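You operate a simulated robot arm through the tools that you are given. There is no shell and no other tool. Be economical: measure what you need, move in short steps, check, and stop when the job is done.

The job below is to be done with a simulated two-armed robot. You get a single attempt, and the scene is never put back.

JOB
On the card bench, fold the green cloth in half, so that it is half as long.

It is judged by the outcome, as a careful person would: the job done as asked, and still so three seconds after it is handed in. It fails if anything else is knocked over, pushed out of place, dropped, spilled or broken. Flat cloth is picked up by pressing the open fingertips on it (5 to 10 N) and closing them slowly along it; thin cloth reads only 2 to 8 mm in the jaws.

ROBOT AND FRAMES
Two 7-joint arms with two-finger parallel grippers on one trunk, on a base that drives. Base frame: it is fixed to the floor where the robot stands at the start and does not move with it; the origin is under the middle of the robot, x ahead of it, y to its left, z up. Readings come in m, degrees, newtons and seconds.
The left shoulder is at the start at [0.07, 0.163, 1.17], the right one opposite. Places, roughly: card bench [0.6, -0.1, 0.9]. Payload 3.43 kg a hand.
Tool frame (each hand has its own): the origin (TCP) lies between the finger pads and is the grasp point; the fingertips stand 0.034 m ahead of it; z points along the fingers, y is the line along which they close. Largest opening 0.128 m; finger width 0.024, thickness 0.012; the body of the gripper, 0.048 by 0.13 m, starts 0.096 m behind the TCP.
Orientation is told as [roll, pitch, yaw] about the base's x, y, z axes, in that order, counted from this pose: with the fingers straight down and closing along the base's y, the tool's x points along the base's -x, its y along +y and its z along -z.

CONTROLS
- The arms move only by the tool play_rows. It takes "left_deltas", "right_deltas" or both (then of equal length, played together; a hand with none holds still); each is a list of rows, each a list of 7 numbers: the shift along the base's x, y, z in m, then the turn, a rotation vector about the base's x, y, z in degrees, then the closure in counts, from 0 (fully open) to 255 (shut). In form: [[tx, ty, tz, wx, wy, wz, fingers], ...]. A call has 1 to 10 rows; each row is the pose to reach, as a shift and turn from the pose commanded when the call began. Each row takes 0.2 s and may step no farther than 0.05 m and 8.6 degrees from the row before; otherwise, or with a gripper value out of range, the whole call is refused. A pose out of reach is approached as far as the arm can. The call stops where the force on the tool passes 40 N (or 10 N more than at its start, if that is more) or the arm is blocked; 0.2 s more then pass. Each finger travels about 0.153 m/s and halts on what it meets, pressing with about 44 N; the grip force reading is that of the motor and also rises with nothing between the fingers. The clock runs only during rows and for 0.2 s after the last one: add rows that repeat a pose to give the fingers time. It gives the time, the measured TCP pose, the force on the tool (base axes), the opening and the grip force at its end, in the units of the frame above (readings bear some noise).
- Cameras (640 x 400 px; columns grow to the right, rows downward): "scene" is now at [0.1392, 0.0143, 1.4084]; the picture's right is [0.18, -0.98, -0.00], its down [-0.59, -0.11, -0.80] and it looks along [0.78, 0.15, -0.60] (base axes); focal length 235 px, centre (320, 200). "left" rides on the left gripper at [0.076, 0.011, -0.16] in its tool frame; the picture's right is [-0.15, 0.99, 0.00], its down [-0.88, -0.13, -0.46] and it looks along [-0.45, -0.07, 0.89] (tool axes); focal length 234 px, centre (320, 200). "right" rides on the right gripper at [0.076, -0.011, -0.16] in its tool frame; the picture's right is [0.15, 0.99, 0.00], its down [-0.88, 0.13, -0.46] and it looks along [-0.45, 0.07, 0.89] (tool axes); focal length 234 px, centre (320, 200). There is no depth. A picture from a camera that has moved, and an enlarged one, comes with that camera's place and axes in the base frame and with its lens. The place of the scene camera against the robot may be out by one fixed shift of up to 0.025 m in any direction.
- grab_frame(camera): a new picture of that camera. No time passes.
- move_column(by): slides the trunk up (or, below 0, down) by that many m; the arms and the scene camera ride with it, the base frame stays. It gives what a move gives, with no picture.
- base_move(legs): drives the robot by 1 to 6 legs, each [ahead, left, turn to the left] in m, m and degrees, along the robot's own axes; the way and the turn of a leg run together, so that a leg with both is an arc; at most 1.5 m and 180 degrees a leg. The arms and the cameras ride along, it lands a little off, and it stops where it bumps. It gives what a move gives.
- head_to(pan, tilt): turns the head with the scene camera to pan (to the left, within 86 degrees either way) and tilt (down, from -29 to 69), counted from straight ahead of the robot. It gives what a move gives.
- inspect(camera, box): a new picture of the part [left, top, right, bottom] of that camera's present view, enlarged. No time passes.
- finish_job(): hands the job in; it is judged then, once.

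Work in short steps. Places have to be worked out from the pictures, the camera data and where the tool is seen: move nearer, look again, correct. Check each grasp and each placing, and mend what went wrong. You have 120 turns and 88 pictures in all, those below and enlarged ones among them. Open the grippers and draw the arms clear of the work before you hand the job in, unless the task says otherwise; then end with one line.

The tools are called after "Request:" by a JSON object that holds its "api" and its "payload". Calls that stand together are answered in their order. play_rows: Moves the arms, as the interface text tells. Its arguments: {"type":"object","properties":{"left_deltas":{"type":"array","items":{"type":"array","items":{"type":"number"}}},"right_deltas":{"type":"array","items":{"type":"array","items":{"type":"number"}}}},"required":[]} The other tools are called the same way: move_column (by) slides the trunk up or down; base_move (legs) drives the base; head_to (pan, tilt) turns the head that bears the scene camera; grab_frame (camera) takes a picture; inspect (camera, box) takes an enlarged picture of a part of a camera's view; finish_job () hands the job in.

At the start:

```text
clock: 0.0
left_ee_pos: [0.6662, 0.2778, 1.1219]
left_tool_rot: [0.0, 0.0, 0.1]
left_ft_force: [-0.3, 0.2, -0.2]
left_width: 0.1278
left_finger_force: 0.1
right_ee_pos: [0.53, -0.2614, 1.123]
right_tool_rot: [-0.1, 0.0, 0.1]
right_ft_force: [0.7, 0.4, -0.1]
right_width: 0.1281
right_finger_force: 0.0
trunk travel left (down, up): [-0.65, 0.29]
robot x, y, heading: [0.0043, 0.0009, 0.1]
head pan, tilt: [10.6, 37.2]
```

scene: 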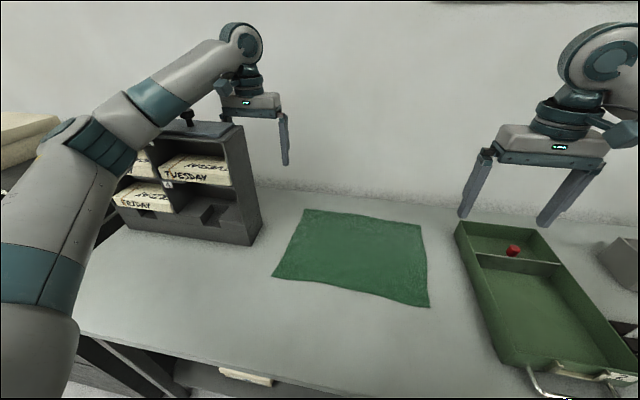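
right: 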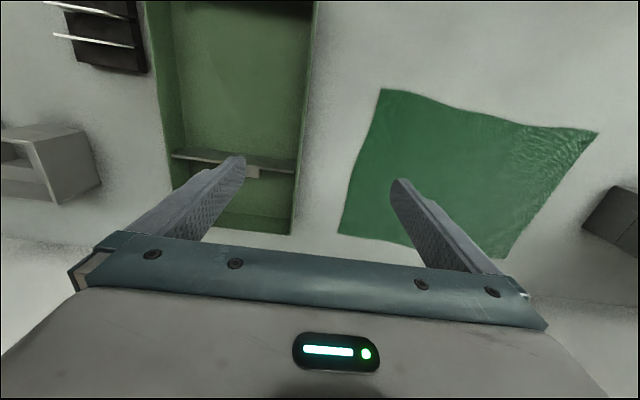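
left: 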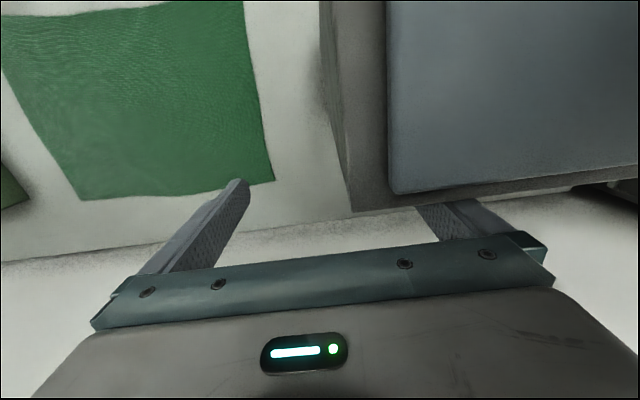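

The cloth looks about 0.31 m in x and 0.42 m in y (y from -0.21 to +0.21), so it should fold about a crease along x, right edge over to the left. I'm checking the floor and bench on the right before driving.

Request:
{"api": "head_to", "payload": {"pan": -35, "tilt": 50}}

Request:
{"api": "grab_frame", "payload": {"camera": "scene"}}

```text
clock: 1.1
left_ee_pos: [0.6662, 0.2783, 1.1206]
left_tool_rot: [0.0, 0.0, 0.2]
left_ft_force: [-0.7, 0.4, -1.0]
left_width: 0.1279
left_finger_force: 0.1
right_ee_pos: [0.53, -0.2617, 1.1233]
right_tool_rot: [0.1, -0.1, -0.1]
right_ft_force: [0.5, -0.4, -0.9]
right_width: 0.1281
right_finger_force: 0.0
trunk travel left (down, up): [-0.65, 0.29]
robot x, y, heading: [0.0006, -0.002, -0.1]
head pan, tilt: [-35.0, 50.0]
```

```text
84 pictures are left
camera scene: at [0.117, -0.0458, 1.3901], right [-0.57, -0.82, 0.0], down [-0.63, 0.44, -0.64], along [0.53, -0.37, -0.77], focal length 235 px, centre (320, 200)
```

scene: 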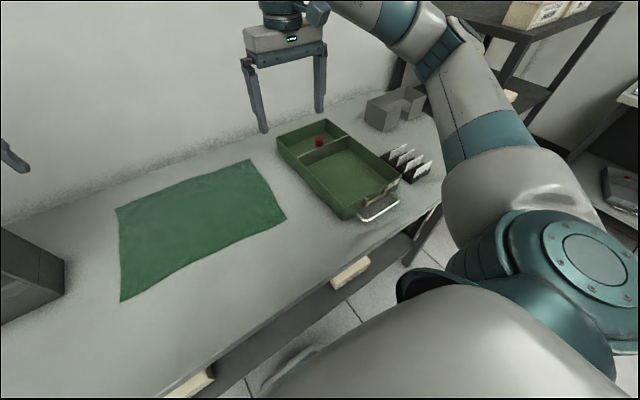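

The right side is clear beyond a low tray. I'll drive right and then turn slightly left, so the right hand naturally faces the far right corner and the left hand the near one.

Request:
{"api": "base_move", "payload": {"legs": [[0.0, -0.3, 0], [0.05, 0, 20]]}}

Request:
{"api": "head_to", "payload": {"pan": 0, "tilt": 45}}

Request:
{"api": "grab_frame", "payload": {"camera": "scene"}}

Request:
{"api": "grab_frame", "payload": {"camera": "right"}}

Request:
{"api": "grab_frame", "payload": {"camera": "left"}}

```text
clock: 4.4
left_ee_pos: [0.5739, 0.187, 1.1217]
left_tool_rot: [0.0, 0.0, 19.3]
left_ft_force: [-0.1, -0.7, -0.3]
left_width: 0.1279
left_finger_force: 0.0
right_ee_pos: [0.6223, -0.3674, 1.1223]
right_tool_rot: [0.0, 0.0, 19.1]
right_ft_force: [0.7, 0.4, -0.3]
right_width: 0.1282
right_finger_force: 0.0
trunk travel left (down, up): [-0.65, 0.29]
robot x, y, heading: [0.0404, -0.298, 19.2]
head pan, tilt: [-35.0, 50.0]
stopped in leg 2: the robot was blocked; the commanded pose is now the measured one
```

```text
clock: 5.4
left_ee_pos: [0.5731, 0.1876, 1.1209]
left_tool_rot: [-0.1, 0.0, 19.2]
left_ft_force: [-0.6, 0.4, -0.8]
left_width: 0.1279
left_finger_force: 0.1
right_ee_pos: [0.6227, -0.3678, 1.1234]
right_tool_rot: [0.1, 0.0, 19.2]
right_ft_force: [-1.1, 0.0, 0.1]
right_width: 0.128
right_finger_force: 0.2
trunk travel left (down, up): [-0.65, 0.29]
robot x, y, heading: [0.0384, -0.2932, 19.5]
head pan, tilt: [0.0, 45.0]
```

```text
83 pictures are left
camera scene: at [0.1641, -0.2527, 1.397], right [0.33, -0.94, 0.0], down [-0.67, -0.23, -0.71], along [0.67, 0.23, -0.71], focal length 235 px, centre (320, 200)
```

scene: 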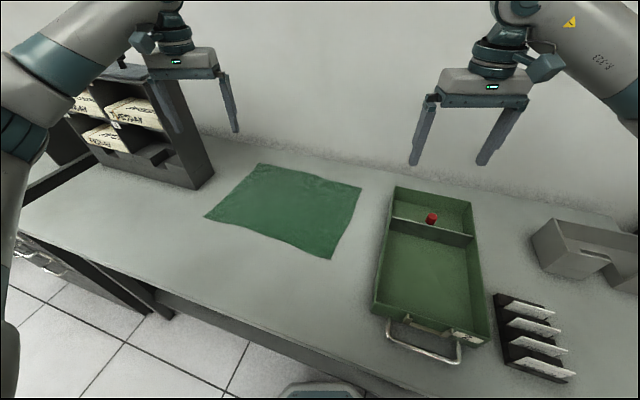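

```text
82 pictures are left
camera right: at [0.5536, -0.4034, 1.2827], right [-0.46, 0.89, 0.0], down [0.79, 0.41, 0.46], along [0.4, 0.21, -0.89], focal length 234 px, centre (320, 200)
```

right: 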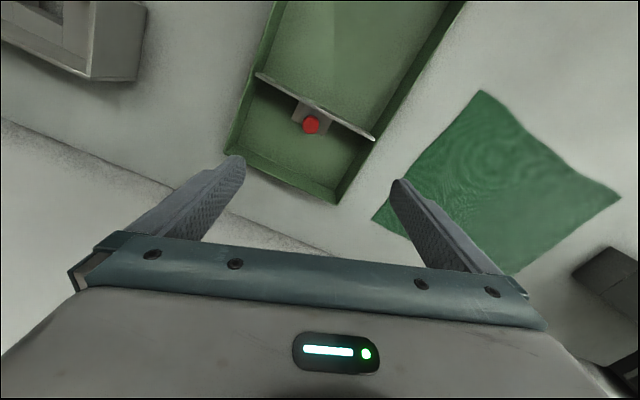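

```text
81 pictures are left
camera left: at [0.4979, 0.1726, 1.281], right [-0.19, 0.98, 0.0], down [0.87, 0.17, 0.46], along [0.45, 0.09, -0.89], focal length 234 px, centre (320, 200)
```

left: 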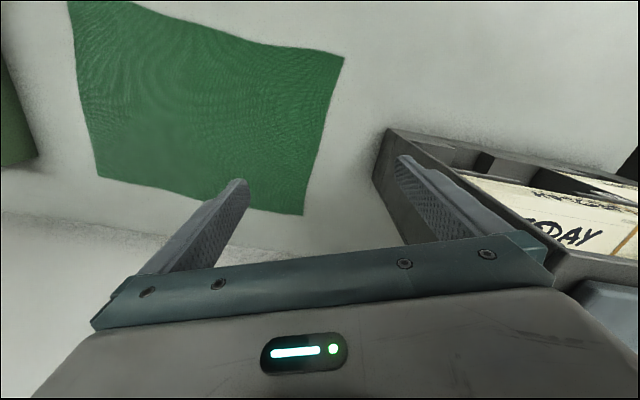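

Triangulating between the wrist cameras puts the cloth at z≈0.88. The right corners are about B (0.725,-0.195) and C (0.45,-0.175). I'll bring both hands to hover just inside these corners with the fingers partly closed.

Request:
{"api": "play_rows", "payload": {"right_deltas": [[0.008, 0.018, -0.012, 0, 0, -2.2, 40], [0.017, 0.036, -0.024, 0, 0, -4.4, 80], [0.025, 0.055, -0.036, 0, 0, -6.6, 120], [0.033, 0.073, -0.048, 0, 0, -8.8, 165], [0.041, 0.091, -0.06, 0, 0, -11, 165], [0.05, 0.109, -0.072, 0, 0, -13.2, 165], [0.058, 0.127, -0.084, 0, 0, -15.4, 165], [0.066, 0.146, -0.096, 0, 0, -17.6, 165], [0.075, 0.164, -0.108, 0, 0, -19.8, 165], [0.083, 0.182, -0.12, 0, 0, -22, 165]], "left_deltas": [[-0.01, -0.036, -0.012, 0, 0, -2.2, 40], [-0.02, -0.071, -0.024, 0, 0, -4.4, 80], [-0.03, -0.107, -0.036, 0, 0, -6.6, 120], [-0.04, -0.142, -0.048, 0, 0, -8.8, 165], [-0.05, -0.178, -0.06, 0, 0, -11, 165], [-0.06, -0.213, -0.072, 0, 0, -13.2, 165], [-0.07, -0.249, -0.084, 0, 0, -15.4, 165], [-0.08, -0.284, -0.096, 0, 0, -17.6, 165], [-0.09, -0.32, -0.108, 0, 0, -19.8, 165], [-0.1, -0.356, -0.12, 0, 0, -22, 165]]}}

Request:
{"api": "grab_frame", "payload": {"camera": "scene"}}

Request:
{"api": "grab_frame", "payload": {"camera": "right"}}

Request:
{"api": "grab_frame", "payload": {"camera": "left"}}

```text
clock: 7.6
left_ee_pos: [0.476, -0.1704, 1.0006]
left_tool_rot: [0.1, 0.0, -2.7]
left_ft_force: [0.6, -0.5, 0.8]
left_width: 0.0454
left_finger_force: 0.0
right_ee_pos: [0.7058, -0.1854, 1.0009]
right_tool_rot: [0.0, 0.1, -2.9]
right_ft_force: [-0.1, -0.6, 0.0]
right_width: 0.045
right_finger_force: 0.0
trunk travel left (down, up): [-0.65, 0.29]
robot x, y, heading: [0.0359, -0.2966, 19.3]
head pan, tilt: [0.0, 45.0]
```

```text
80 pictures are left
camera scene: at [0.165, -0.2531, 1.3969], right [0.33, -0.94, 0.0], down [-0.67, -0.23, -0.71], along [0.67, 0.23, -0.71], focal length 235 px, centre (320, 200)
```

scene: 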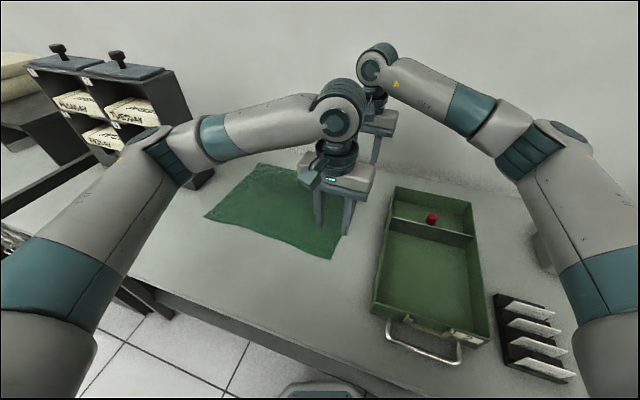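

```text
79 pictures are left
camera right: at [0.6283, -0.1934, 1.1606], right [-0.1, 1.0, 0.0], down [0.89, 0.09, 0.46], along [0.45, 0.04, -0.89], focal length 234 px, centre (320, 200)
```

right: 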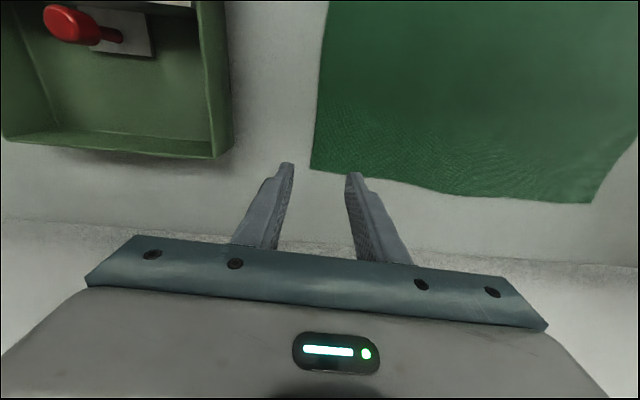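

```text
78 pictures are left
camera left: at [0.4005, -0.1558, 1.1599], right [0.19, 0.98, 0.0], down [0.87, -0.17, 0.45], along [0.45, -0.09, -0.89], focal length 234 px, centre (320, 200)
```

left: 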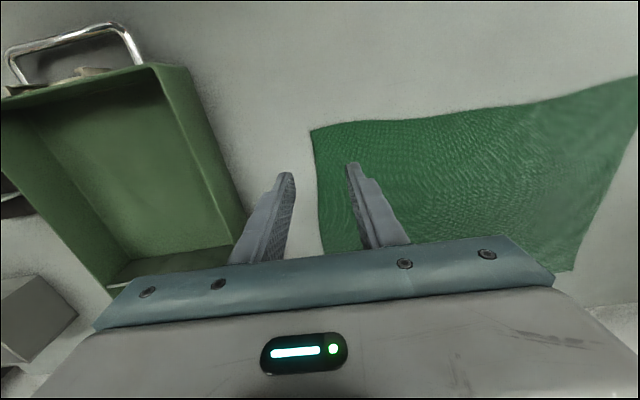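

Both corners confirm the estimates (B 0.726,-0.196; C 0.450,-0.177), and the jaws straddle the edge. I'm lowering to just above the surface.

Request:
{"api": "play_rows", "payload": {"right_deltas": [[0.002, 0, -0.03, 0, 0, 0, 165], [0.004, 0, -0.055, 0, 0, 0, 165], [0.004, 0, -0.075, 0, 0, 0, 165]], "left_deltas": [[-0.003, 0, -0.03, 0, 0, 0, 165], [-0.006, 0, -0.055, 0, 0, 0, 165], [-0.006, 0, -0.075, 0, 0, 0, 165]]}}

Request:
{"api": "grab_frame", "payload": {"camera": "right"}}

Request:
{"api": "grab_frame", "payload": {"camera": "left"}}

```text
clock: 8.4
left_ee_pos: [0.4684, -0.169, 0.9243]
left_tool_rot: [0.0, 0.1, -2.7]
left_ft_force: [0.1, -0.7, -0.6]
left_width: 0.0452
left_finger_force: 0.0
right_ee_pos: [0.7069, -0.1856, 0.9256]
right_tool_rot: [0.1, 0.0, -2.8]
right_ft_force: [0.5, 1.1, 0.4]
right_width: 0.045
right_finger_force: 0.1
trunk travel left (down, up): [-0.65, 0.29]
robot x, y, heading: [0.0375, -0.2961, 19.1]
head pan, tilt: [0.0, 45.0]
```

```text
77 pictures are left
camera right: at [0.6309, -0.1934, 1.0859], right [-0.1, 1.0, 0.0], down [0.89, 0.09, 0.46], along [0.45, 0.04, -0.89], focal length 234 px, centre (320, 200)
```

right: 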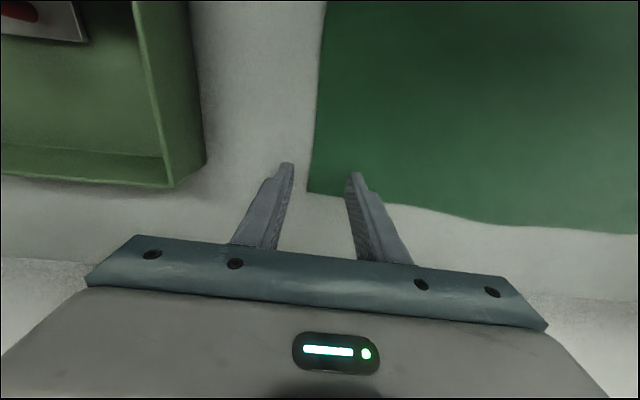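

```text
76 pictures are left
camera left: at [0.3919, -0.1544, 1.0834], right [0.19, 0.98, 0.0], down [0.87, -0.17, 0.46], along [0.45, -0.09, -0.89], focal length 234 px, centre (320, 200)
```

left: 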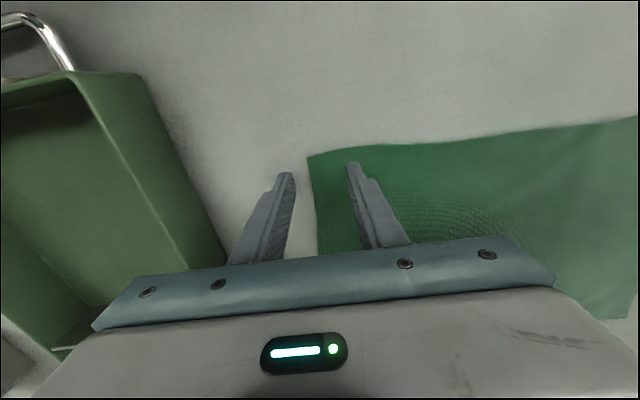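

The surface is consistent with z≈0.885, so contact is about 1 cm below. I'm pressing down in small steps while watching the force.

Request:
{"api": "play_rows", "payload": {"right_deltas": [[0, 0, -0.004, 0, 0, 0, 165], [0, 0, -0.008, 0, 0, 0, 165]], "left_deltas": [[0, 0, -0.004, 0, 0, 0, 165], [0, 0, -0.008, 0, 0, 0, 165]]}}

```text
clock: 9.0
left_ee_pos: [0.467, -0.1688, 0.918]
left_tool_rot: [0.0, 0.0, -2.7]
left_ft_force: [-0.8, -0.1, 0.4]
left_width: 0.0451
left_finger_force: 0.0
right_ee_pos: [0.7075, -0.1863, 0.919]
right_tool_rot: [-0.1, -0.1, -2.9]
right_ft_force: [0.0, -0.2, -0.3]
right_width: 0.0453
right_finger_force: 0.1
trunk travel left (down, up): [-0.65, 0.29]
robot x, y, heading: [0.0399, -0.2922, 19.3]
head pan, tilt: [0.0, 45.0]
```

No contact yet; I'll continue down.

Request:
{"api": "play_rows", "payload": {"right_deltas": [[0, 0, -0.003, 0, 0, 0, 165], [0, 0, -0.005, 0, 0, 0, 165]], "left_deltas": [[0, 0, -0.003, 0, 0, 0, 165], [0, 0, -0.005, 0, 0, 0, 165]]}}

```text
clock: 9.6
left_ee_pos: [0.4671, -0.1696, 0.9158]
left_tool_rot: [0.1, -0.1, -2.7]
left_ft_force: [1.1, 0.9, 13.5]
left_width: 0.0458
left_finger_force: 1.2
right_ee_pos: [0.7089, -0.1836, 0.915]
right_tool_rot: [0.1, -0.1, -2.7]
right_ft_force: [0.6, -0.8, 3.0]
right_width: 0.0448
right_finger_force: 0.0
trunk travel left (down, up): [-0.65, 0.29]
robot x, y, heading: [0.0364, -0.2936, 19.4]
head pan, tilt: [0.0, 45.0]
```

Contact: left 13.5 N, right 3 N. I'll even these out and then close slowly.

Request:
{"api": "play_rows", "payload": {"right_deltas": [[0, 0, -0.0015, 0, 0, 0, 165]], "left_deltas": [[0, 0, 0.001, 0, 0, 0, 165]]}}

```text
clock: 10.0
left_ee_pos: [0.4676, -0.1684, 0.9151]
left_tool_rot: [0.0, 0.0, -2.7]
left_ft_force: [1.7, 0.2, 9.2]
left_width: 0.0453
left_finger_force: 0.4
right_ee_pos: [0.7089, -0.1847, 0.9149]
right_tool_rot: [0.2, -0.2, -2.9]
right_ft_force: [2.4, 0.2, 12.7]
right_width: 0.0446
right_finger_force: 0.1
trunk travel left (down, up): [-0.65, 0.29]
robot x, y, heading: [0.0382, -0.293, 19.4]
head pan, tilt: [0.0, 45.0]
```

Forces are now about 9 and 12 N. I'm closing slowly along the cloth.

Request:
{"api": "play_rows", "payload": {"right_deltas": [[0, 0, 0.0005, 0, 0, 0, 175], [0, 0, 0.0005, 0, 0, 0, 185], [0, 0, 0.0005, 0, 0, 0, 195], [0, 0, 0.0005, 0, 0, 0, 205], [0, 0, 0.0005, 0, 0, 0, 215], [0, 0, 0.0005, 0, 0, 0, 225], [0, 0, 0.0005, 0, 0, 0, 235], [0, 0, 0.0005, 0, 0, 0, 245], [0, 0, 0.0005, 0, 0, 0, 255], [0, 0, 0.0005, 0, 0, 0, 255]], "left_deltas": [[0, 0, 0, 0, 0, 0, 175], [0, 0, 0, 0, 0, 0, 185], [0, 0, 0, 0, 0, 0, 195], [0, 0, 0, 0, 0, 0, 205], [0, 0, 0, 0, 0, 0, 215], [0, 0, 0, 0, 0, 0, 225], [0, 0, 0, 0, 0, 0, 235], [0, 0, 0, 0, 0, 0, 245], [0, 0, 0, 0, 0, 0, 255], [0, 0, 0, 0, 0, 0, 255]]}}

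Request:
{"api": "grab_frame", "payload": {"camera": "right"}}

Request:
{"api": "grab_frame", "payload": {"camera": "left"}}

```text
clock: 12.2
left_ee_pos: [0.4662, -0.1699, 0.9143]
left_tool_rot: [-0.1, -0.1, -2.7]
left_ft_force: [-0.2, -0.7, 2.8]
left_width: 0.0025
left_finger_force: 37.3
right_ee_pos: [0.707, -0.1841, 0.9149]
right_tool_rot: [0.2, -0.1, -2.7]
right_ft_force: [-1.9, 1.1, 21.5]
right_width: 0.0023
right_finger_force: 37.3
trunk travel left (down, up): [-0.65, 0.29]
robot x, y, heading: [0.0355, -0.2957, 19.2]
head pan, tilt: [0.0, 45.0]
```

```text
75 pictures are left
camera right: at [0.6301, -0.1925, 1.0747], right [-0.1, 1.0, 0.0], down [0.88, 0.09, 0.46], along [0.46, 0.05, -0.89], focal length 234 px, centre (320, 200)
```

right: 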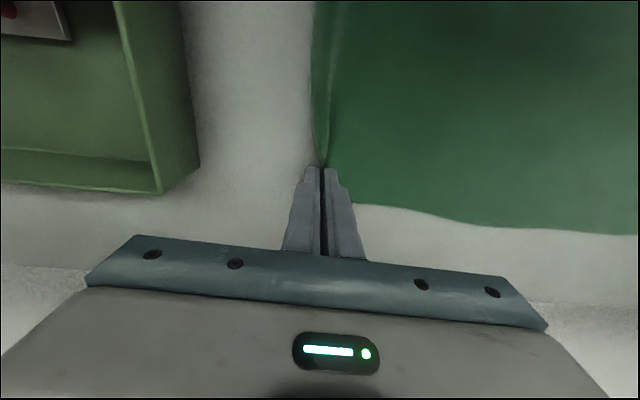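

```text
74 pictures are left
camera left: at [0.3898, -0.1546, 1.0745], right [0.19, 0.98, 0.0], down [0.87, -0.17, 0.46], along [0.45, -0.09, -0.89], focal length 234 px, centre (320, 200)
```

left: 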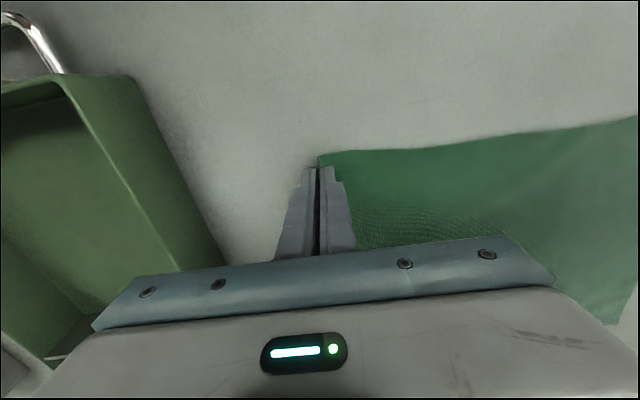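

Both jaws read about 2.4 mm, which fits gripped cloth. I'm lifting 4 cm to check.

Request:
{"api": "play_rows", "payload": {"right_deltas": [[0, 0.002, 0.015, 0, 0, 0, 255], [0, 0.005, 0.03, 0, 0, 0, 255], [0, 0.01, 0.045, 0, 0, 0, 255]], "left_deltas": [[0, 0.002, 0.015, 0, 0, 0, 255], [0, 0.005, 0.03, 0, 0, 0, 255], [0, 0.01, 0.045, 0, 0, 0, 255]]}}

Request:
{"api": "grab_frame", "payload": {"camera": "right"}}

Request:
{"api": "grab_frame", "payload": {"camera": "left"}}

Request:
{"api": "grab_frame", "payload": {"camera": "scene"}}

```text
clock: 13.0
left_ee_pos: [0.4684, -0.1609, 0.9599]
left_tool_rot: [-0.1, 0.0, -2.8]
left_ft_force: [-0.4, 0.1, 0.1]
left_width: 0.0025
left_finger_force: 36.8
right_ee_pos: [0.709, -0.1751, 0.9596]
right_tool_rot: [-0.1, 0.1, -2.8]
right_ft_force: [0.1, -0.2, 0.1]
right_width: 0.0024
right_finger_force: 36.9
trunk travel left (down, up): [-0.65, 0.29]
robot x, y, heading: [0.0355, -0.2954, 19.2]
head pan, tilt: [0.0, 45.0]
```

```text
73 pictures are left
camera right: at [0.6327, -0.1829, 1.119], right [-0.1, 1.0, 0.0], down [0.89, 0.09, 0.45], along [0.45, 0.04, -0.89], focal length 234 px, centre (320, 200)
```

right: 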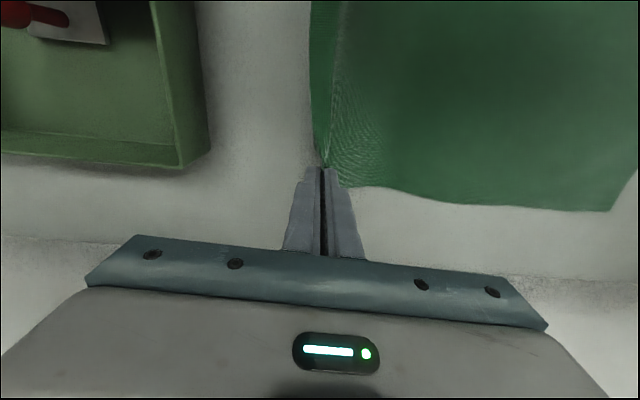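

```text
72 pictures are left
camera left: at [0.3927, -0.146, 1.1187], right [0.19, 0.98, 0.0], down [0.87, -0.17, 0.46], along [0.45, -0.09, -0.89], focal length 234 px, centre (320, 200)
```

left: 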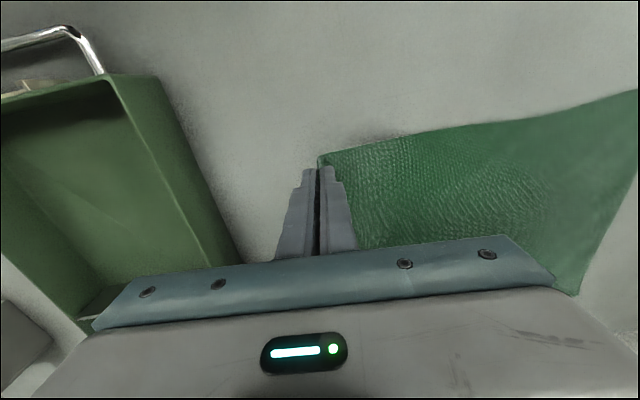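

```text
71 pictures are left
camera scene: at [0.1645, -0.252, 1.3968], right [0.33, -0.94, 0.0], down [-0.67, -0.23, -0.71], along [0.67, 0.23, -0.71], focal length 235 px, centre (320, 200)
```

scene: 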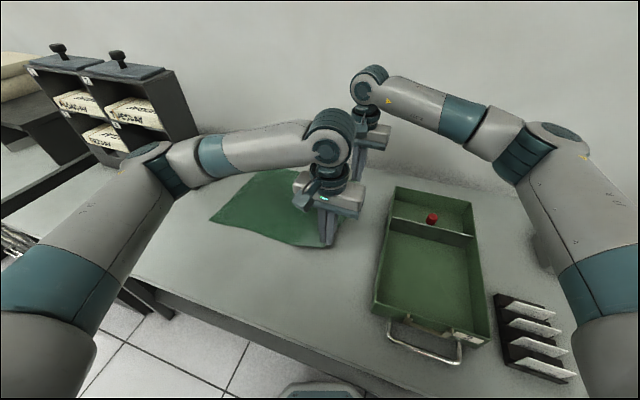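

Both corners are held. First part of the arc: up and inward with both arms.

Request:
{"api": "play_rows", "payload": {"right_deltas": [[0, 0.015, 0.025, 0, 0, 0, 255], [0, 0.03, 0.05, 0, 0, 0, 255], [0, 0.05, 0.07, 0, 0, 0, 255], [0, 0.07, 0.085, 0, 0, 0, 255], [0, 0.09, 0.1, 0, 0, 0, 255], [0, 0.09, 0.1, 0, 0, 0, 255]], "left_deltas": [[0, 0.015, 0.025, 0, 0, 0, 255], [0, 0.03, 0.05, 0, 0, 0, 255], [0, 0.05, 0.07, 0, 0, 0, 255], [0, 0.07, 0.085, 0, 0, 0, 255], [0, 0.09, 0.1, 0, 0, 0, 255], [0, 0.09, 0.1, 0, 0, 0, 255]]}}

Request:
{"api": "grab_frame", "payload": {"camera": "scene"}}

Request:
{"api": "grab_frame", "payload": {"camera": "right"}}

```text
clock: 14.4
left_ee_pos: [0.4691, -0.0711, 1.0605]
left_tool_rot: [-0.1, 0.0, -2.5]
left_ft_force: [0.2, -0.6, 0.2]
left_width: 0.0022
left_finger_force: 37.2
right_ee_pos: [0.7122, -0.0877, 1.0612]
right_tool_rot: [0.1, -0.1, -2.8]
right_ft_force: [-0.3, -0.3, 0.2]
right_width: 0.002
right_finger_force: 36.4
trunk travel left (down, up): [-0.65, 0.29]
robot x, y, heading: [0.0333, -0.2955, 19.2]
head pan, tilt: [0.0, 45.0]
```

```text
70 pictures are left
camera scene: at [0.165, -0.2535, 1.3969], right [0.33, -0.94, 0.0], down [-0.67, -0.23, -0.71], along [0.67, 0.23, -0.71], focal length 235 px, centre (320, 200)
```

scene: 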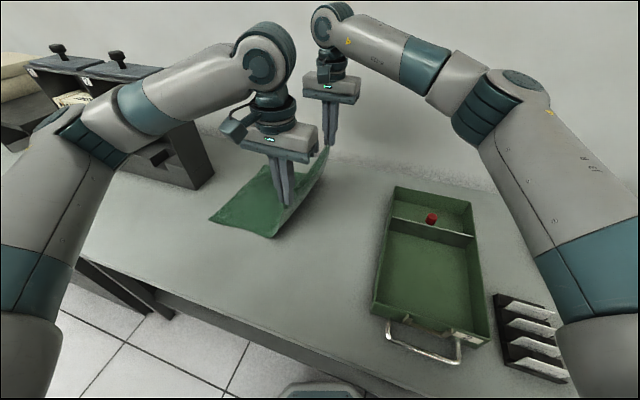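

```text
69 pictures are left
camera right: at [0.635, -0.0954, 1.2209], right [-0.1, 1.0, 0.0], down [0.89, 0.09, 0.46], along [0.45, 0.04, -0.89], focal length 234 px, centre (320, 200)
```

right: 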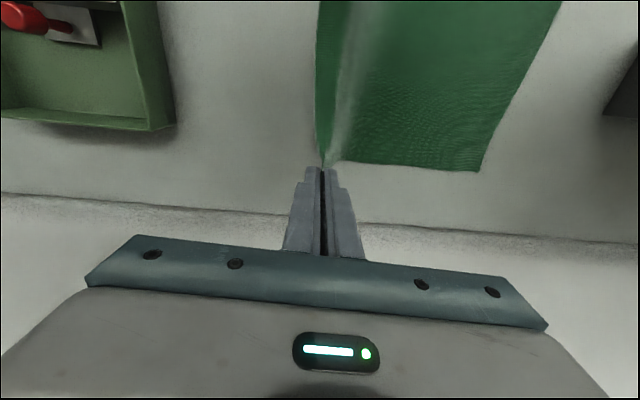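

The cloth stands up cleanly along the fold. I'm driving the base left about 0.17 m (and slightly back from the bench) to carry both corners over.

Request:
{"api": "base_move", "payload": {"legs": [[0.04, 0.17, 0]]}}

Request:
{"api": "grab_frame", "payload": {"camera": "scene"}}

Request:
{"api": "grab_frame", "payload": {"camera": "right"}}

Request:
{"api": "grab_frame", "payload": {"camera": "left"}}

```text
clock: 15.9
left_ee_pos: [0.4492, 0.1066, 1.059]
left_tool_rot: [0.0, 0.0, -2.6]
left_ft_force: [0.4, 1.0, 0.4]
left_width: 0.0025
left_finger_force: 36.9
right_ee_pos: [0.6899, 0.0894, 1.0618]
right_tool_rot: [0.0, 0.0, -2.7]
right_ft_force: [-0.1, -0.1, 0.3]
right_width: 0.0022
right_finger_force: 36.9
trunk travel left (down, up): [-0.65, 0.29]
robot x, y, heading: [0.0144, -0.1207, 19.4]
head pan, tilt: [0.0, 45.0]
```

```text
68 pictures are left
camera scene: at [0.1446, -0.0777, 1.397], right [0.33, -0.94, 0.0], down [-0.67, -0.23, -0.71], along [0.67, 0.23, -0.71], focal length 235 px, centre (320, 200)
```

scene: 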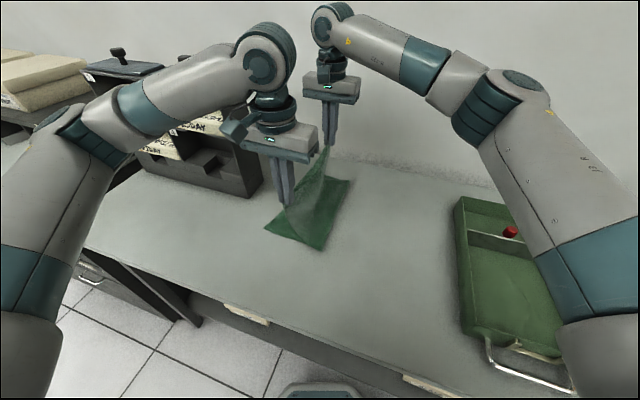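

```text
67 pictures are left
camera right: at [0.6141, 0.0814, 1.221], right [-0.1, 0.99, 0.0], down [0.89, 0.09, 0.46], along [0.45, 0.05, -0.89], focal length 234 px, centre (320, 200)
```

right: 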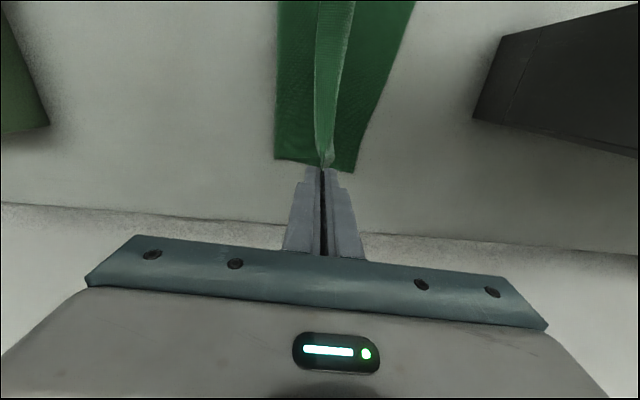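

```text
66 pictures are left
camera left: at [0.3728, 0.121, 1.2187], right [0.19, 0.98, 0.0], down [0.87, -0.17, 0.46], along [0.45, -0.09, -0.89], focal length 234 px, centre (320, 200)
```

left: 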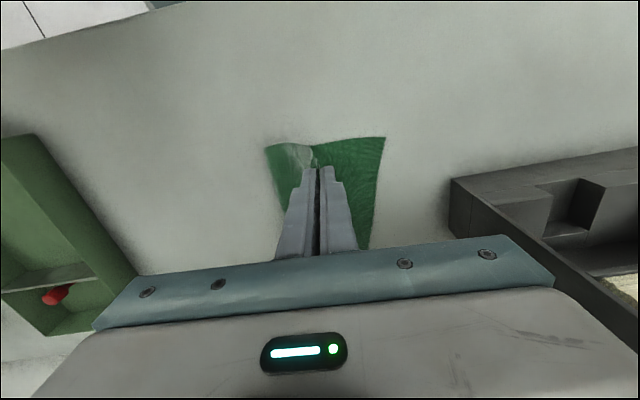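

Both hands still hold the cloth. The fixed left edge is near A (0.731, 0.144) and D (0.463, 0.196), slightly skewed, so I'll match corner to corner while lowering partway and look again.

Request:
{"api": "play_rows", "payload": {"right_deltas": [[0.007, 0.015, -0.015, 0, 0, 0, 255], [0.014, 0.027, -0.035, 0, 0, 0, 255], [0.02, 0.037, -0.055, 0, 0, 0, 255], [0.022, 0.045, -0.075, 0, 0, 0, 255], [0.022, 0.045, -0.075, 0, 0, 0, 255]], "left_deltas": [[0.007, 0.02, -0.015, 0, 0, 0, 255], [0.014, 0.04, -0.035, 0, 0, 0, 255], [0.02, 0.06, -0.055, 0, 0, 0, 255], [0.026, 0.075, -0.075, 0, 0, 0, 255], [0.026, 0.075, -0.075, 0, 0, 0, 255]]}}

Request:
{"api": "grab_frame", "payload": {"camera": "scene"}}

Request:
{"api": "grab_frame", "payload": {"camera": "right"}}

Request:
{"api": "grab_frame", "payload": {"camera": "left"}}

```text
clock: 17.1
left_ee_pos: [0.4751, 0.1819, 0.9845]
left_tool_rot: [0.0, 0.1, -2.6]
left_ft_force: [0.3, 0.8, 0.3]
left_width: 0.0024
left_finger_force: 36.9
right_ee_pos: [0.7141, 0.1357, 0.985]
right_tool_rot: [0.0, 0.0, -2.6]
right_ft_force: [0.0, -0.3, -0.2]
right_width: 0.0021
right_finger_force: 37.1
trunk travel left (down, up): [-0.65, 0.29]
robot x, y, heading: [0.0148, -0.1189, 19.5]
head pan, tilt: [0.0, 45.0]
```

```text
65 pictures are left
camera scene: at [0.1441, -0.0784, 1.3971], right [0.33, -0.94, 0.0], down [-0.67, -0.23, -0.71], along [0.67, 0.23, -0.71], focal length 235 px, centre (320, 200)
```

scene: 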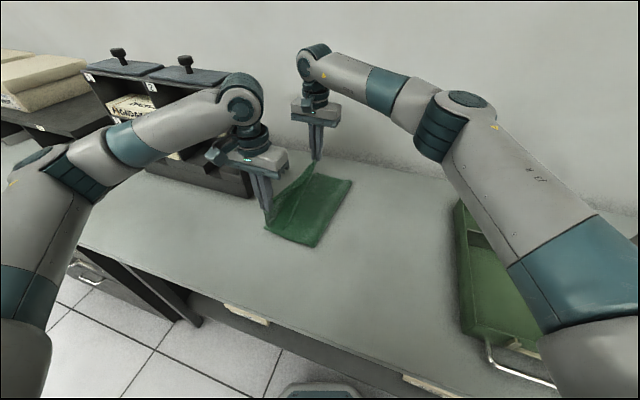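

```text
64 pictures are left
camera right: at [0.636, 0.128, 1.1452], right [-0.1, 0.99, 0.0], down [0.89, 0.09, 0.46], along [0.45, 0.05, -0.89], focal length 234 px, centre (320, 200)
```

right: 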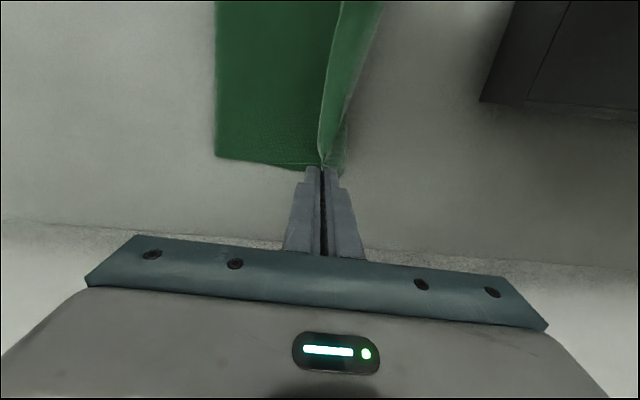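

```text
63 pictures are left
camera left: at [0.3995, 0.1954, 1.1442], right [0.19, 0.98, 0.0], down [0.87, -0.17, 0.46], along [0.45, -0.09, -0.89], focal length 234 px, centre (320, 200)
```

left: 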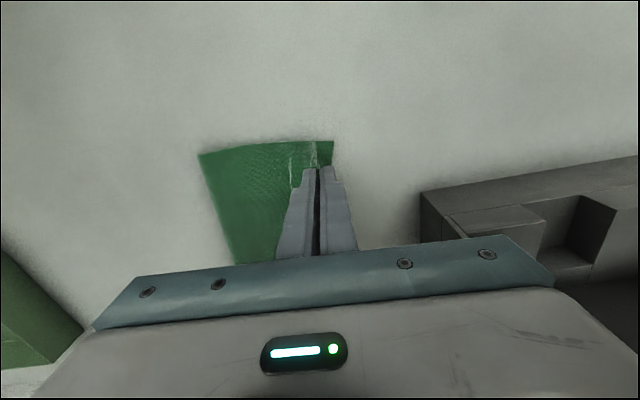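

Upper edge is nearly over the lower edge. I'm lowering straight down to just above the lower layer.

Request:
{"api": "play_rows", "payload": {"right_deltas": [[0, 0, -0.02, 0, 0, 0, 255], [0, 0, -0.04, 0, 0, 0, 255], [0, 0, -0.06, 0, 0, 0, 255], [0, 0, -0.06, 0, 0, 0, 255]], "left_deltas": [[-0.003, -0.002, -0.02, 0, 0, 0, 255], [-0.003, -0.003, -0.04, 0, 0, 0, 255], [-0.003, -0.003, -0.06, 0, 0, 0, 255], [-0.003, -0.003, -0.06, 0, 0, 0, 255]]}}

Request:
{"api": "inspect", "payload": {"camera": "scene", "box": [220, 130, 380, 260]}}

Request:
{"api": "grab_frame", "payload": {"camera": "right"}}

Request:
{"api": "grab_frame", "payload": {"camera": "left"}}

```text
clock: 18.1
left_ee_pos: [0.4716, 0.1771, 0.9269]
left_tool_rot: [0.0, 0.0, -2.6]
left_ft_force: [0.8, -0.6, 0.6]
left_width: 0.0021
left_finger_force: 36.9
right_ee_pos: [0.7115, 0.1324, 0.9265]
right_tool_rot: [0.0, 0.0, -2.7]
right_ft_force: [-1.2, 0.0, -0.9]
right_width: 0.0022
right_finger_force: 36.8
trunk travel left (down, up): [-0.65, 0.29]
robot x, y, heading: [0.0164, -0.1191, 19.6]
head pan, tilt: [0.0, 45.0]
```

```text
3.08 times, centred on (300, 195) of scene
camera zoom: at [0.1442, -0.0777, 1.397], right [0.33, -0.94, 0.0], down [-0.67, -0.23, -0.71], along [0.67, 0.23, -0.71], focal length 722 px, centre (382, 215)
```

zoom: 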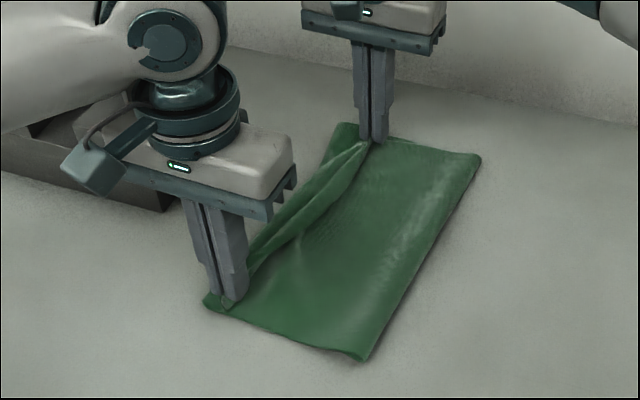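

```text
61 pictures are left
camera right: at [0.6353, 0.125, 1.0856], right [-0.1, 0.99, 0.0], down [0.89, 0.09, 0.46], along [0.45, 0.05, -0.89], focal length 234 px, centre (320, 200)
```

right: 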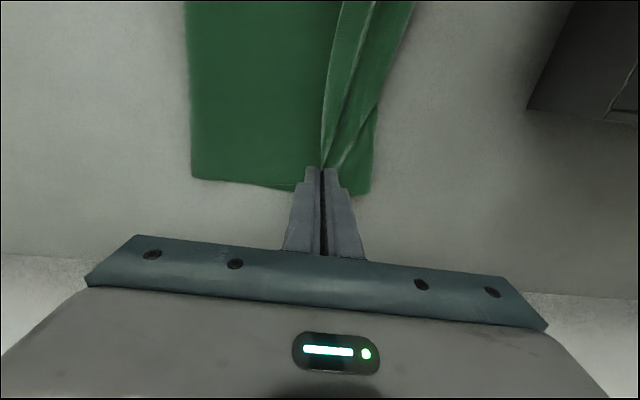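

```text
60 pictures are left
camera left: at [0.3955, 0.1924, 1.0858], right [0.19, 0.98, 0.0], down [0.87, -0.17, 0.46], along [0.45, -0.09, -0.89], focal length 234 px, centre (320, 200)
```

left: 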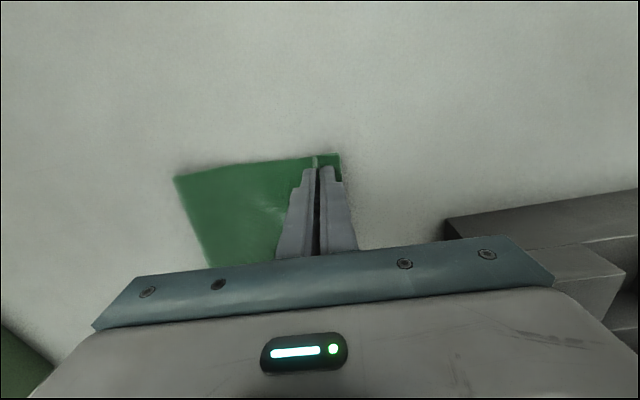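

A is actually at about (0.724, 0.182), so the right hand should shift about 2 cm toward +y; the left is close. I'll correct, lower a little, then open gently.

Request:
{"api": "play_rows", "payload": {"right_deltas": [[0, 0.01, 0.005, 0, 0, 0, 255], [0, 0.022, 0.003, 0, 0, 0, 255], [0, 0.026, -0.004, 0, 0, 0, 255], [0, 0.026, -0.004, 0, 0, 0, 245], [0, 0.026, -0.004, 0, 0, 0, 235], [0, 0.026, -0.004, 0, 0, 0, 225], [0, 0.026, -0.004, 0, 0, 0, 215], [0, 0.026, -0.004, 0, 0, 0, 205]], "left_deltas": [[0, 0.003, 0, 0, 0, 0, 255], [0, 0.005, 0, 0, 0, 0, 255], [0, 0.005, -0.004, 0, 0, 0, 255], [0, 0.005, -0.004, 0, 0, 0, 245], [0, 0.005, -0.004, 0, 0, 0, 235], [0, 0.005, -0.004, 0, 0, 0, 225], [0, 0.005, -0.004, 0, 0, 0, 215], [0, 0.005, -0.004, 0, 0, 0, 205]]}}

Request:
{"api": "inspect", "payload": {"camera": "scene", "box": [220, 130, 380, 260]}}

```text
clock: 19.9
left_ee_pos: [0.4708, 0.1811, 0.9219]
left_tool_rot: [0.0, 0.1, -2.6]
left_ft_force: [0.0, 0.3, 0.1]
left_width: 0.025
left_finger_force: 0.2
right_ee_pos: [0.713, 0.1599, 0.9226]
right_tool_rot: [0.0, 0.0, -2.6]
right_ft_force: [-0.1, -0.4, -0.2]
right_width: 0.025
right_finger_force: 0.0
trunk travel left (down, up): [-0.65, 0.29]
robot x, y, heading: [0.0144, -0.1188, 19.3]
head pan, tilt: [0.0, 45.0]
```

```text
3.08 times, centred on (300, 195) of scene
camera zoom: at [0.1446, -0.0774, 1.397], right [0.33, -0.94, 0.0], down [-0.67, -0.23, -0.71], along [0.67, 0.23, -0.71], focal length 722 px, centre (382, 215)
```

zoom: 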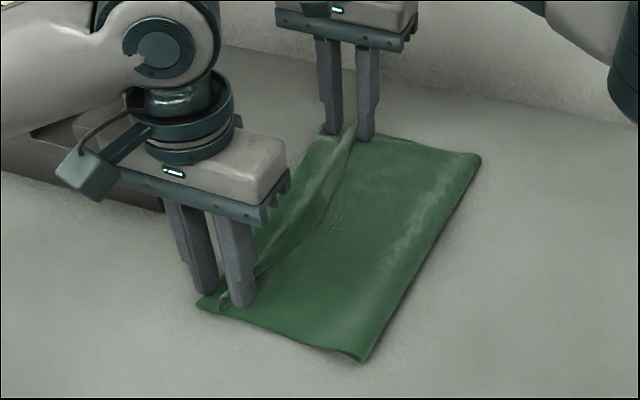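

Released. I'm raising both hands straight up to look at the result.

Request:
{"api": "play_rows", "payload": {"right_deltas": [[0, 0, 0.01, 0, 0, 0, 200], [0, 0, 0.03, 0, 0, 0, 195], [0, 0, 0.06, 0, 0, 0, 190], [0, 0, 0.1, 0, 0, 0, 190], [0, 0, 0.14, 0, 0, 0, 190]], "left_deltas": [[0, 0, 0.01, 0, 0, 0, 200], [0, 0, 0.03, 0, 0, 0, 195], [0, 0, 0.06, 0, 0, 0, 190], [0, 0, 0.1, 0, 0, 0, 190], [0, 0, 0.14, 0, 0, 0, 190]]}}

Request:
{"api": "inspect", "payload": {"camera": "scene", "box": [220, 130, 380, 260]}}

Request:
{"api": "grab_frame", "payload": {"camera": "right"}}

Request:
{"api": "grab_frame", "payload": {"camera": "left"}}

```text
clock: 21.1
left_ee_pos: [0.4688, 0.1837, 1.0646]
left_tool_rot: [0.0, 0.0, -2.6]
left_ft_force: [-0.3, 0.7, 0.5]
left_width: 0.0323
left_finger_force: 0.0
right_ee_pos: [0.711, 0.162, 1.0647]
right_tool_rot: [0.0, -0.1, -2.6]
right_ft_force: [0.1, 0.6, -1.0]
right_width: 0.0327
right_finger_force: 0.0
trunk travel left (down, up): [-0.65, 0.29]
robot x, y, heading: [0.0198, -0.1195, 19.3]
head pan, tilt: [0.0, 45.0]
```

```text
3.08 times, centred on (300, 195) of scene
camera zoom: at [0.1428, -0.0781, 1.397], right [0.33, -0.94, 0.0], down [-0.67, -0.23, -0.71], along [0.67, 0.23, -0.71], focal length 722 px, centre (382, 215)
```

zoom: 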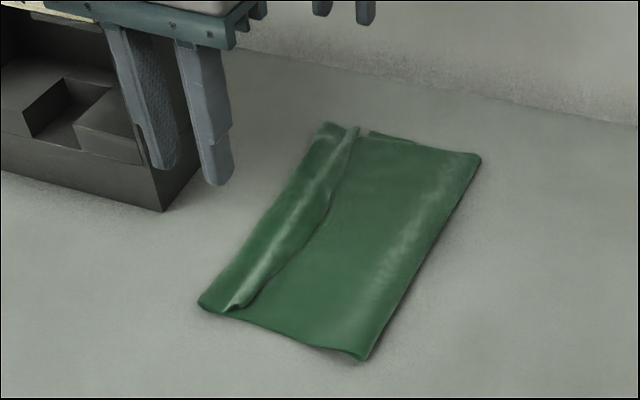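

```text
57 pictures are left
camera right: at [0.6336, 0.1538, 1.2242], right [-0.1, 0.99, 0.0], down [0.89, 0.09, 0.46], along [0.45, 0.05, -0.89], focal length 234 px, centre (320, 200)
```

right: 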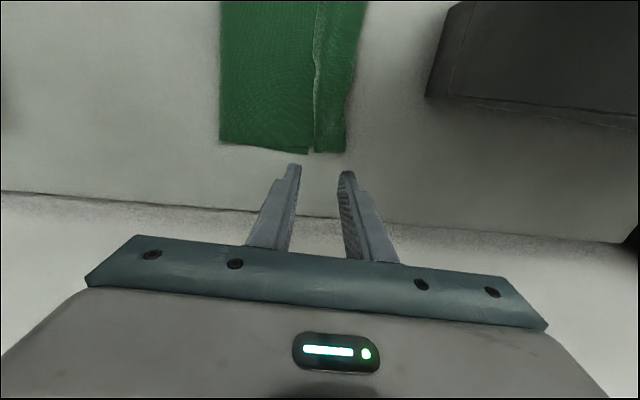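

```text
56 pictures are left
camera left: at [0.393, 0.1988, 1.2239], right [0.19, 0.98, 0.0], down [0.87, -0.17, 0.46], along [0.45, -0.09, -0.89], focal length 234 px, centre (320, 200)
```

left: 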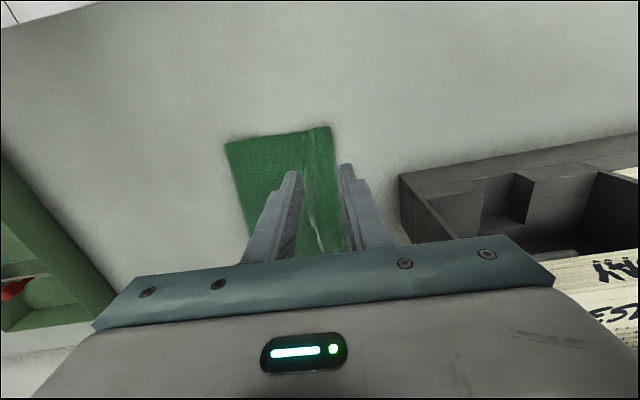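

There is a strip about 3 cm wide along the left edge; I'm zooming in to see whether the flap is turned back or the lower layer is showing.

Request:
{"api": "play_rows", "payload": {"left_deltas": [[-0.02, 0.03, 0.03, 0, 0, 0, 190], [-0.04, 0.06, 0.05, 0, 0, 0, 190]]}}

Request:
{"api": "inspect", "payload": {"camera": "scene", "box": [260, 160, 340, 210]}}

Request:
{"api": "inspect", "payload": {"camera": "scene", "box": [260, 195, 340, 245]}}

Request:
{"api": "inspect", "payload": {"camera": "right", "box": [200, 0, 400, 165]}}

```text
clock: 21.7
left_ee_pos: [0.4303, 0.2432, 1.1112]
left_tool_rot: [-0.2, 0.0, -2.6]
left_ft_force: [0.6, 0.2, -0.2]
left_width: 0.0329
left_finger_force: 0.0
right_ee_pos: [0.711, 0.1625, 1.0642]
right_tool_rot: [-0.1, -0.1, -2.6]
right_ft_force: [-0.9, 1.4, 0.5]
right_width: 0.0323
right_finger_force: 0.0
trunk travel left (down, up): [-0.65, 0.29]
robot x, y, heading: [0.0164, -0.1192, 19.2]
head pan, tilt: [0.0, 45.0]
```

```text
8.00 times, centred on (300, 185) of scene
camera zoom: at [0.1428, -0.0765, 1.3971], right [0.33, -0.94, 0.0], down [-0.67, -0.23, -0.71], along [0.67, 0.23, -0.71], focal length 1878 px, centre (480, 320)
```

zoom: 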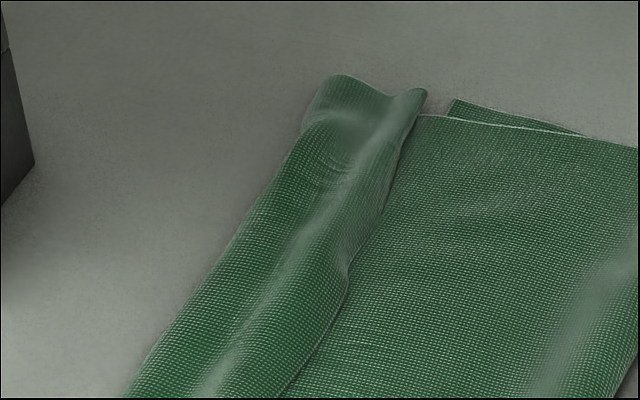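

```text
8.00 times, centred on (300, 220) of scene
camera zoom: at [0.1428, -0.0765, 1.3971], right [0.33, -0.94, 0.0], down [-0.67, -0.23, -0.71], along [0.67, 0.23, -0.71], focal length 1878 px, centre (480, 40)
```

zoom: 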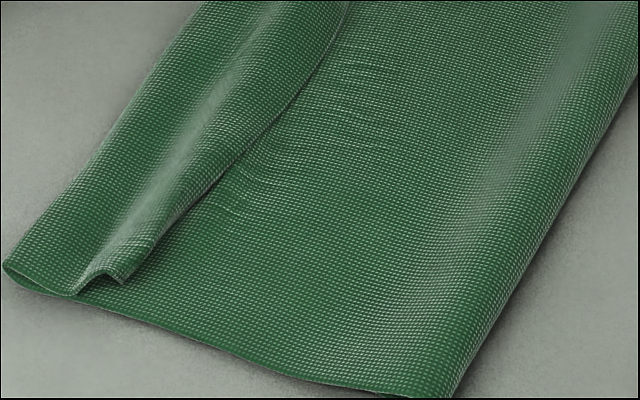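

```text
2.42 times, centred on (300, 82) of right
camera zoom: at [0.6337, 0.155, 1.2237], right [-0.1, 0.99, 0.0], down [0.89, 0.09, 0.46], along [0.45, 0.05, -0.89], focal length 568 px, centre (368, 485)
```

zoom: 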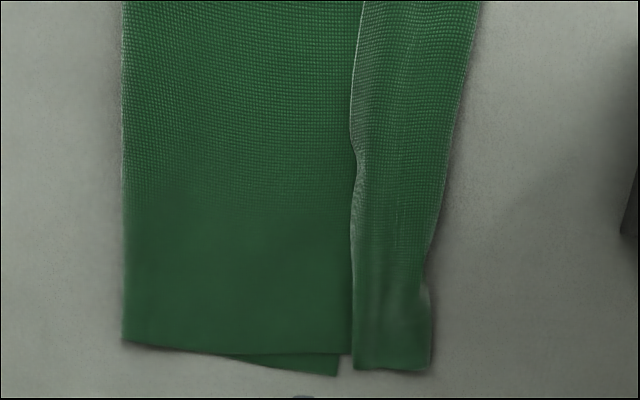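

The strip is the cloth's free right edge turned back on top (about 3.5 cm), and the lower corner A is actually at (0.732, 0.146). I'll re-grip that free edge at both ends by pinching its ridge, reopen the fold, and lay it down corner to corner.

Request:
{"api": "play_rows", "payload": {"right_deltas": [[-0.001, -0.002, -0.02, 0, 0, 0, 190], [-0.002, -0.004, -0.05, 0, 0, 0, 195], [-0.002, -0.005, -0.08, 0, 0, 0, 195], [-0.002, -0.005, -0.11, 0, 0, 0, 195]], "left_deltas": [[0.018, -0.035, -0.02, 0, 0, 0, 190], [0.038, -0.073, -0.05, 0, 0, 0, 195], [0.038, -0.073, -0.1, 0, 0, 0, 195], [0.038, -0.073, -0.15, 0, 0, 0, 195]]}}

Request:
{"api": "grab_frame", "payload": {"camera": "right"}}

Request:
{"api": "grab_frame", "payload": {"camera": "left"}}

Request:
{"api": "inspect", "payload": {"camera": "scene", "box": [240, 150, 360, 250]}}

```text
refused: row 2 steps farther than a row can; nothing moved
```

```text
52 pictures are left
camera right: at [0.6337, 0.155, 1.2237], right [-0.1, 0.99, 0.0], down [0.89, 0.09, 0.46], along [0.45, 0.05, -0.89], focal length 234 px, centre (320, 200)
```

right: 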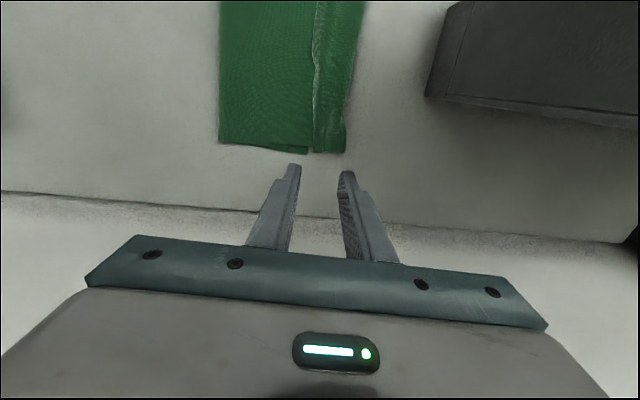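

```text
51 pictures are left
camera left: at [0.3539, 0.2583, 1.2705], right [0.19, 0.98, 0.0], down [0.87, -0.17, 0.46], along [0.45, -0.09, -0.89], focal length 234 px, centre (320, 200)
```

left: 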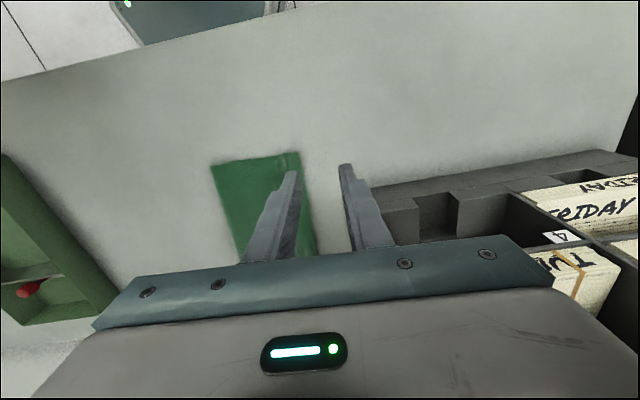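

```text
4.00 times, centred on (300, 200) of scene
camera zoom: at [0.1428, -0.0765, 1.3971], right [0.33, -0.94, 0.0], down [-0.67, -0.23, -0.71], along [0.67, 0.23, -0.71], focal length 939 px, centre (400, 200)
```

zoom: 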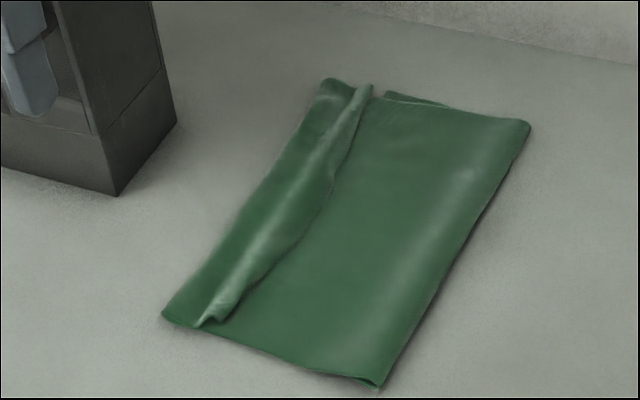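

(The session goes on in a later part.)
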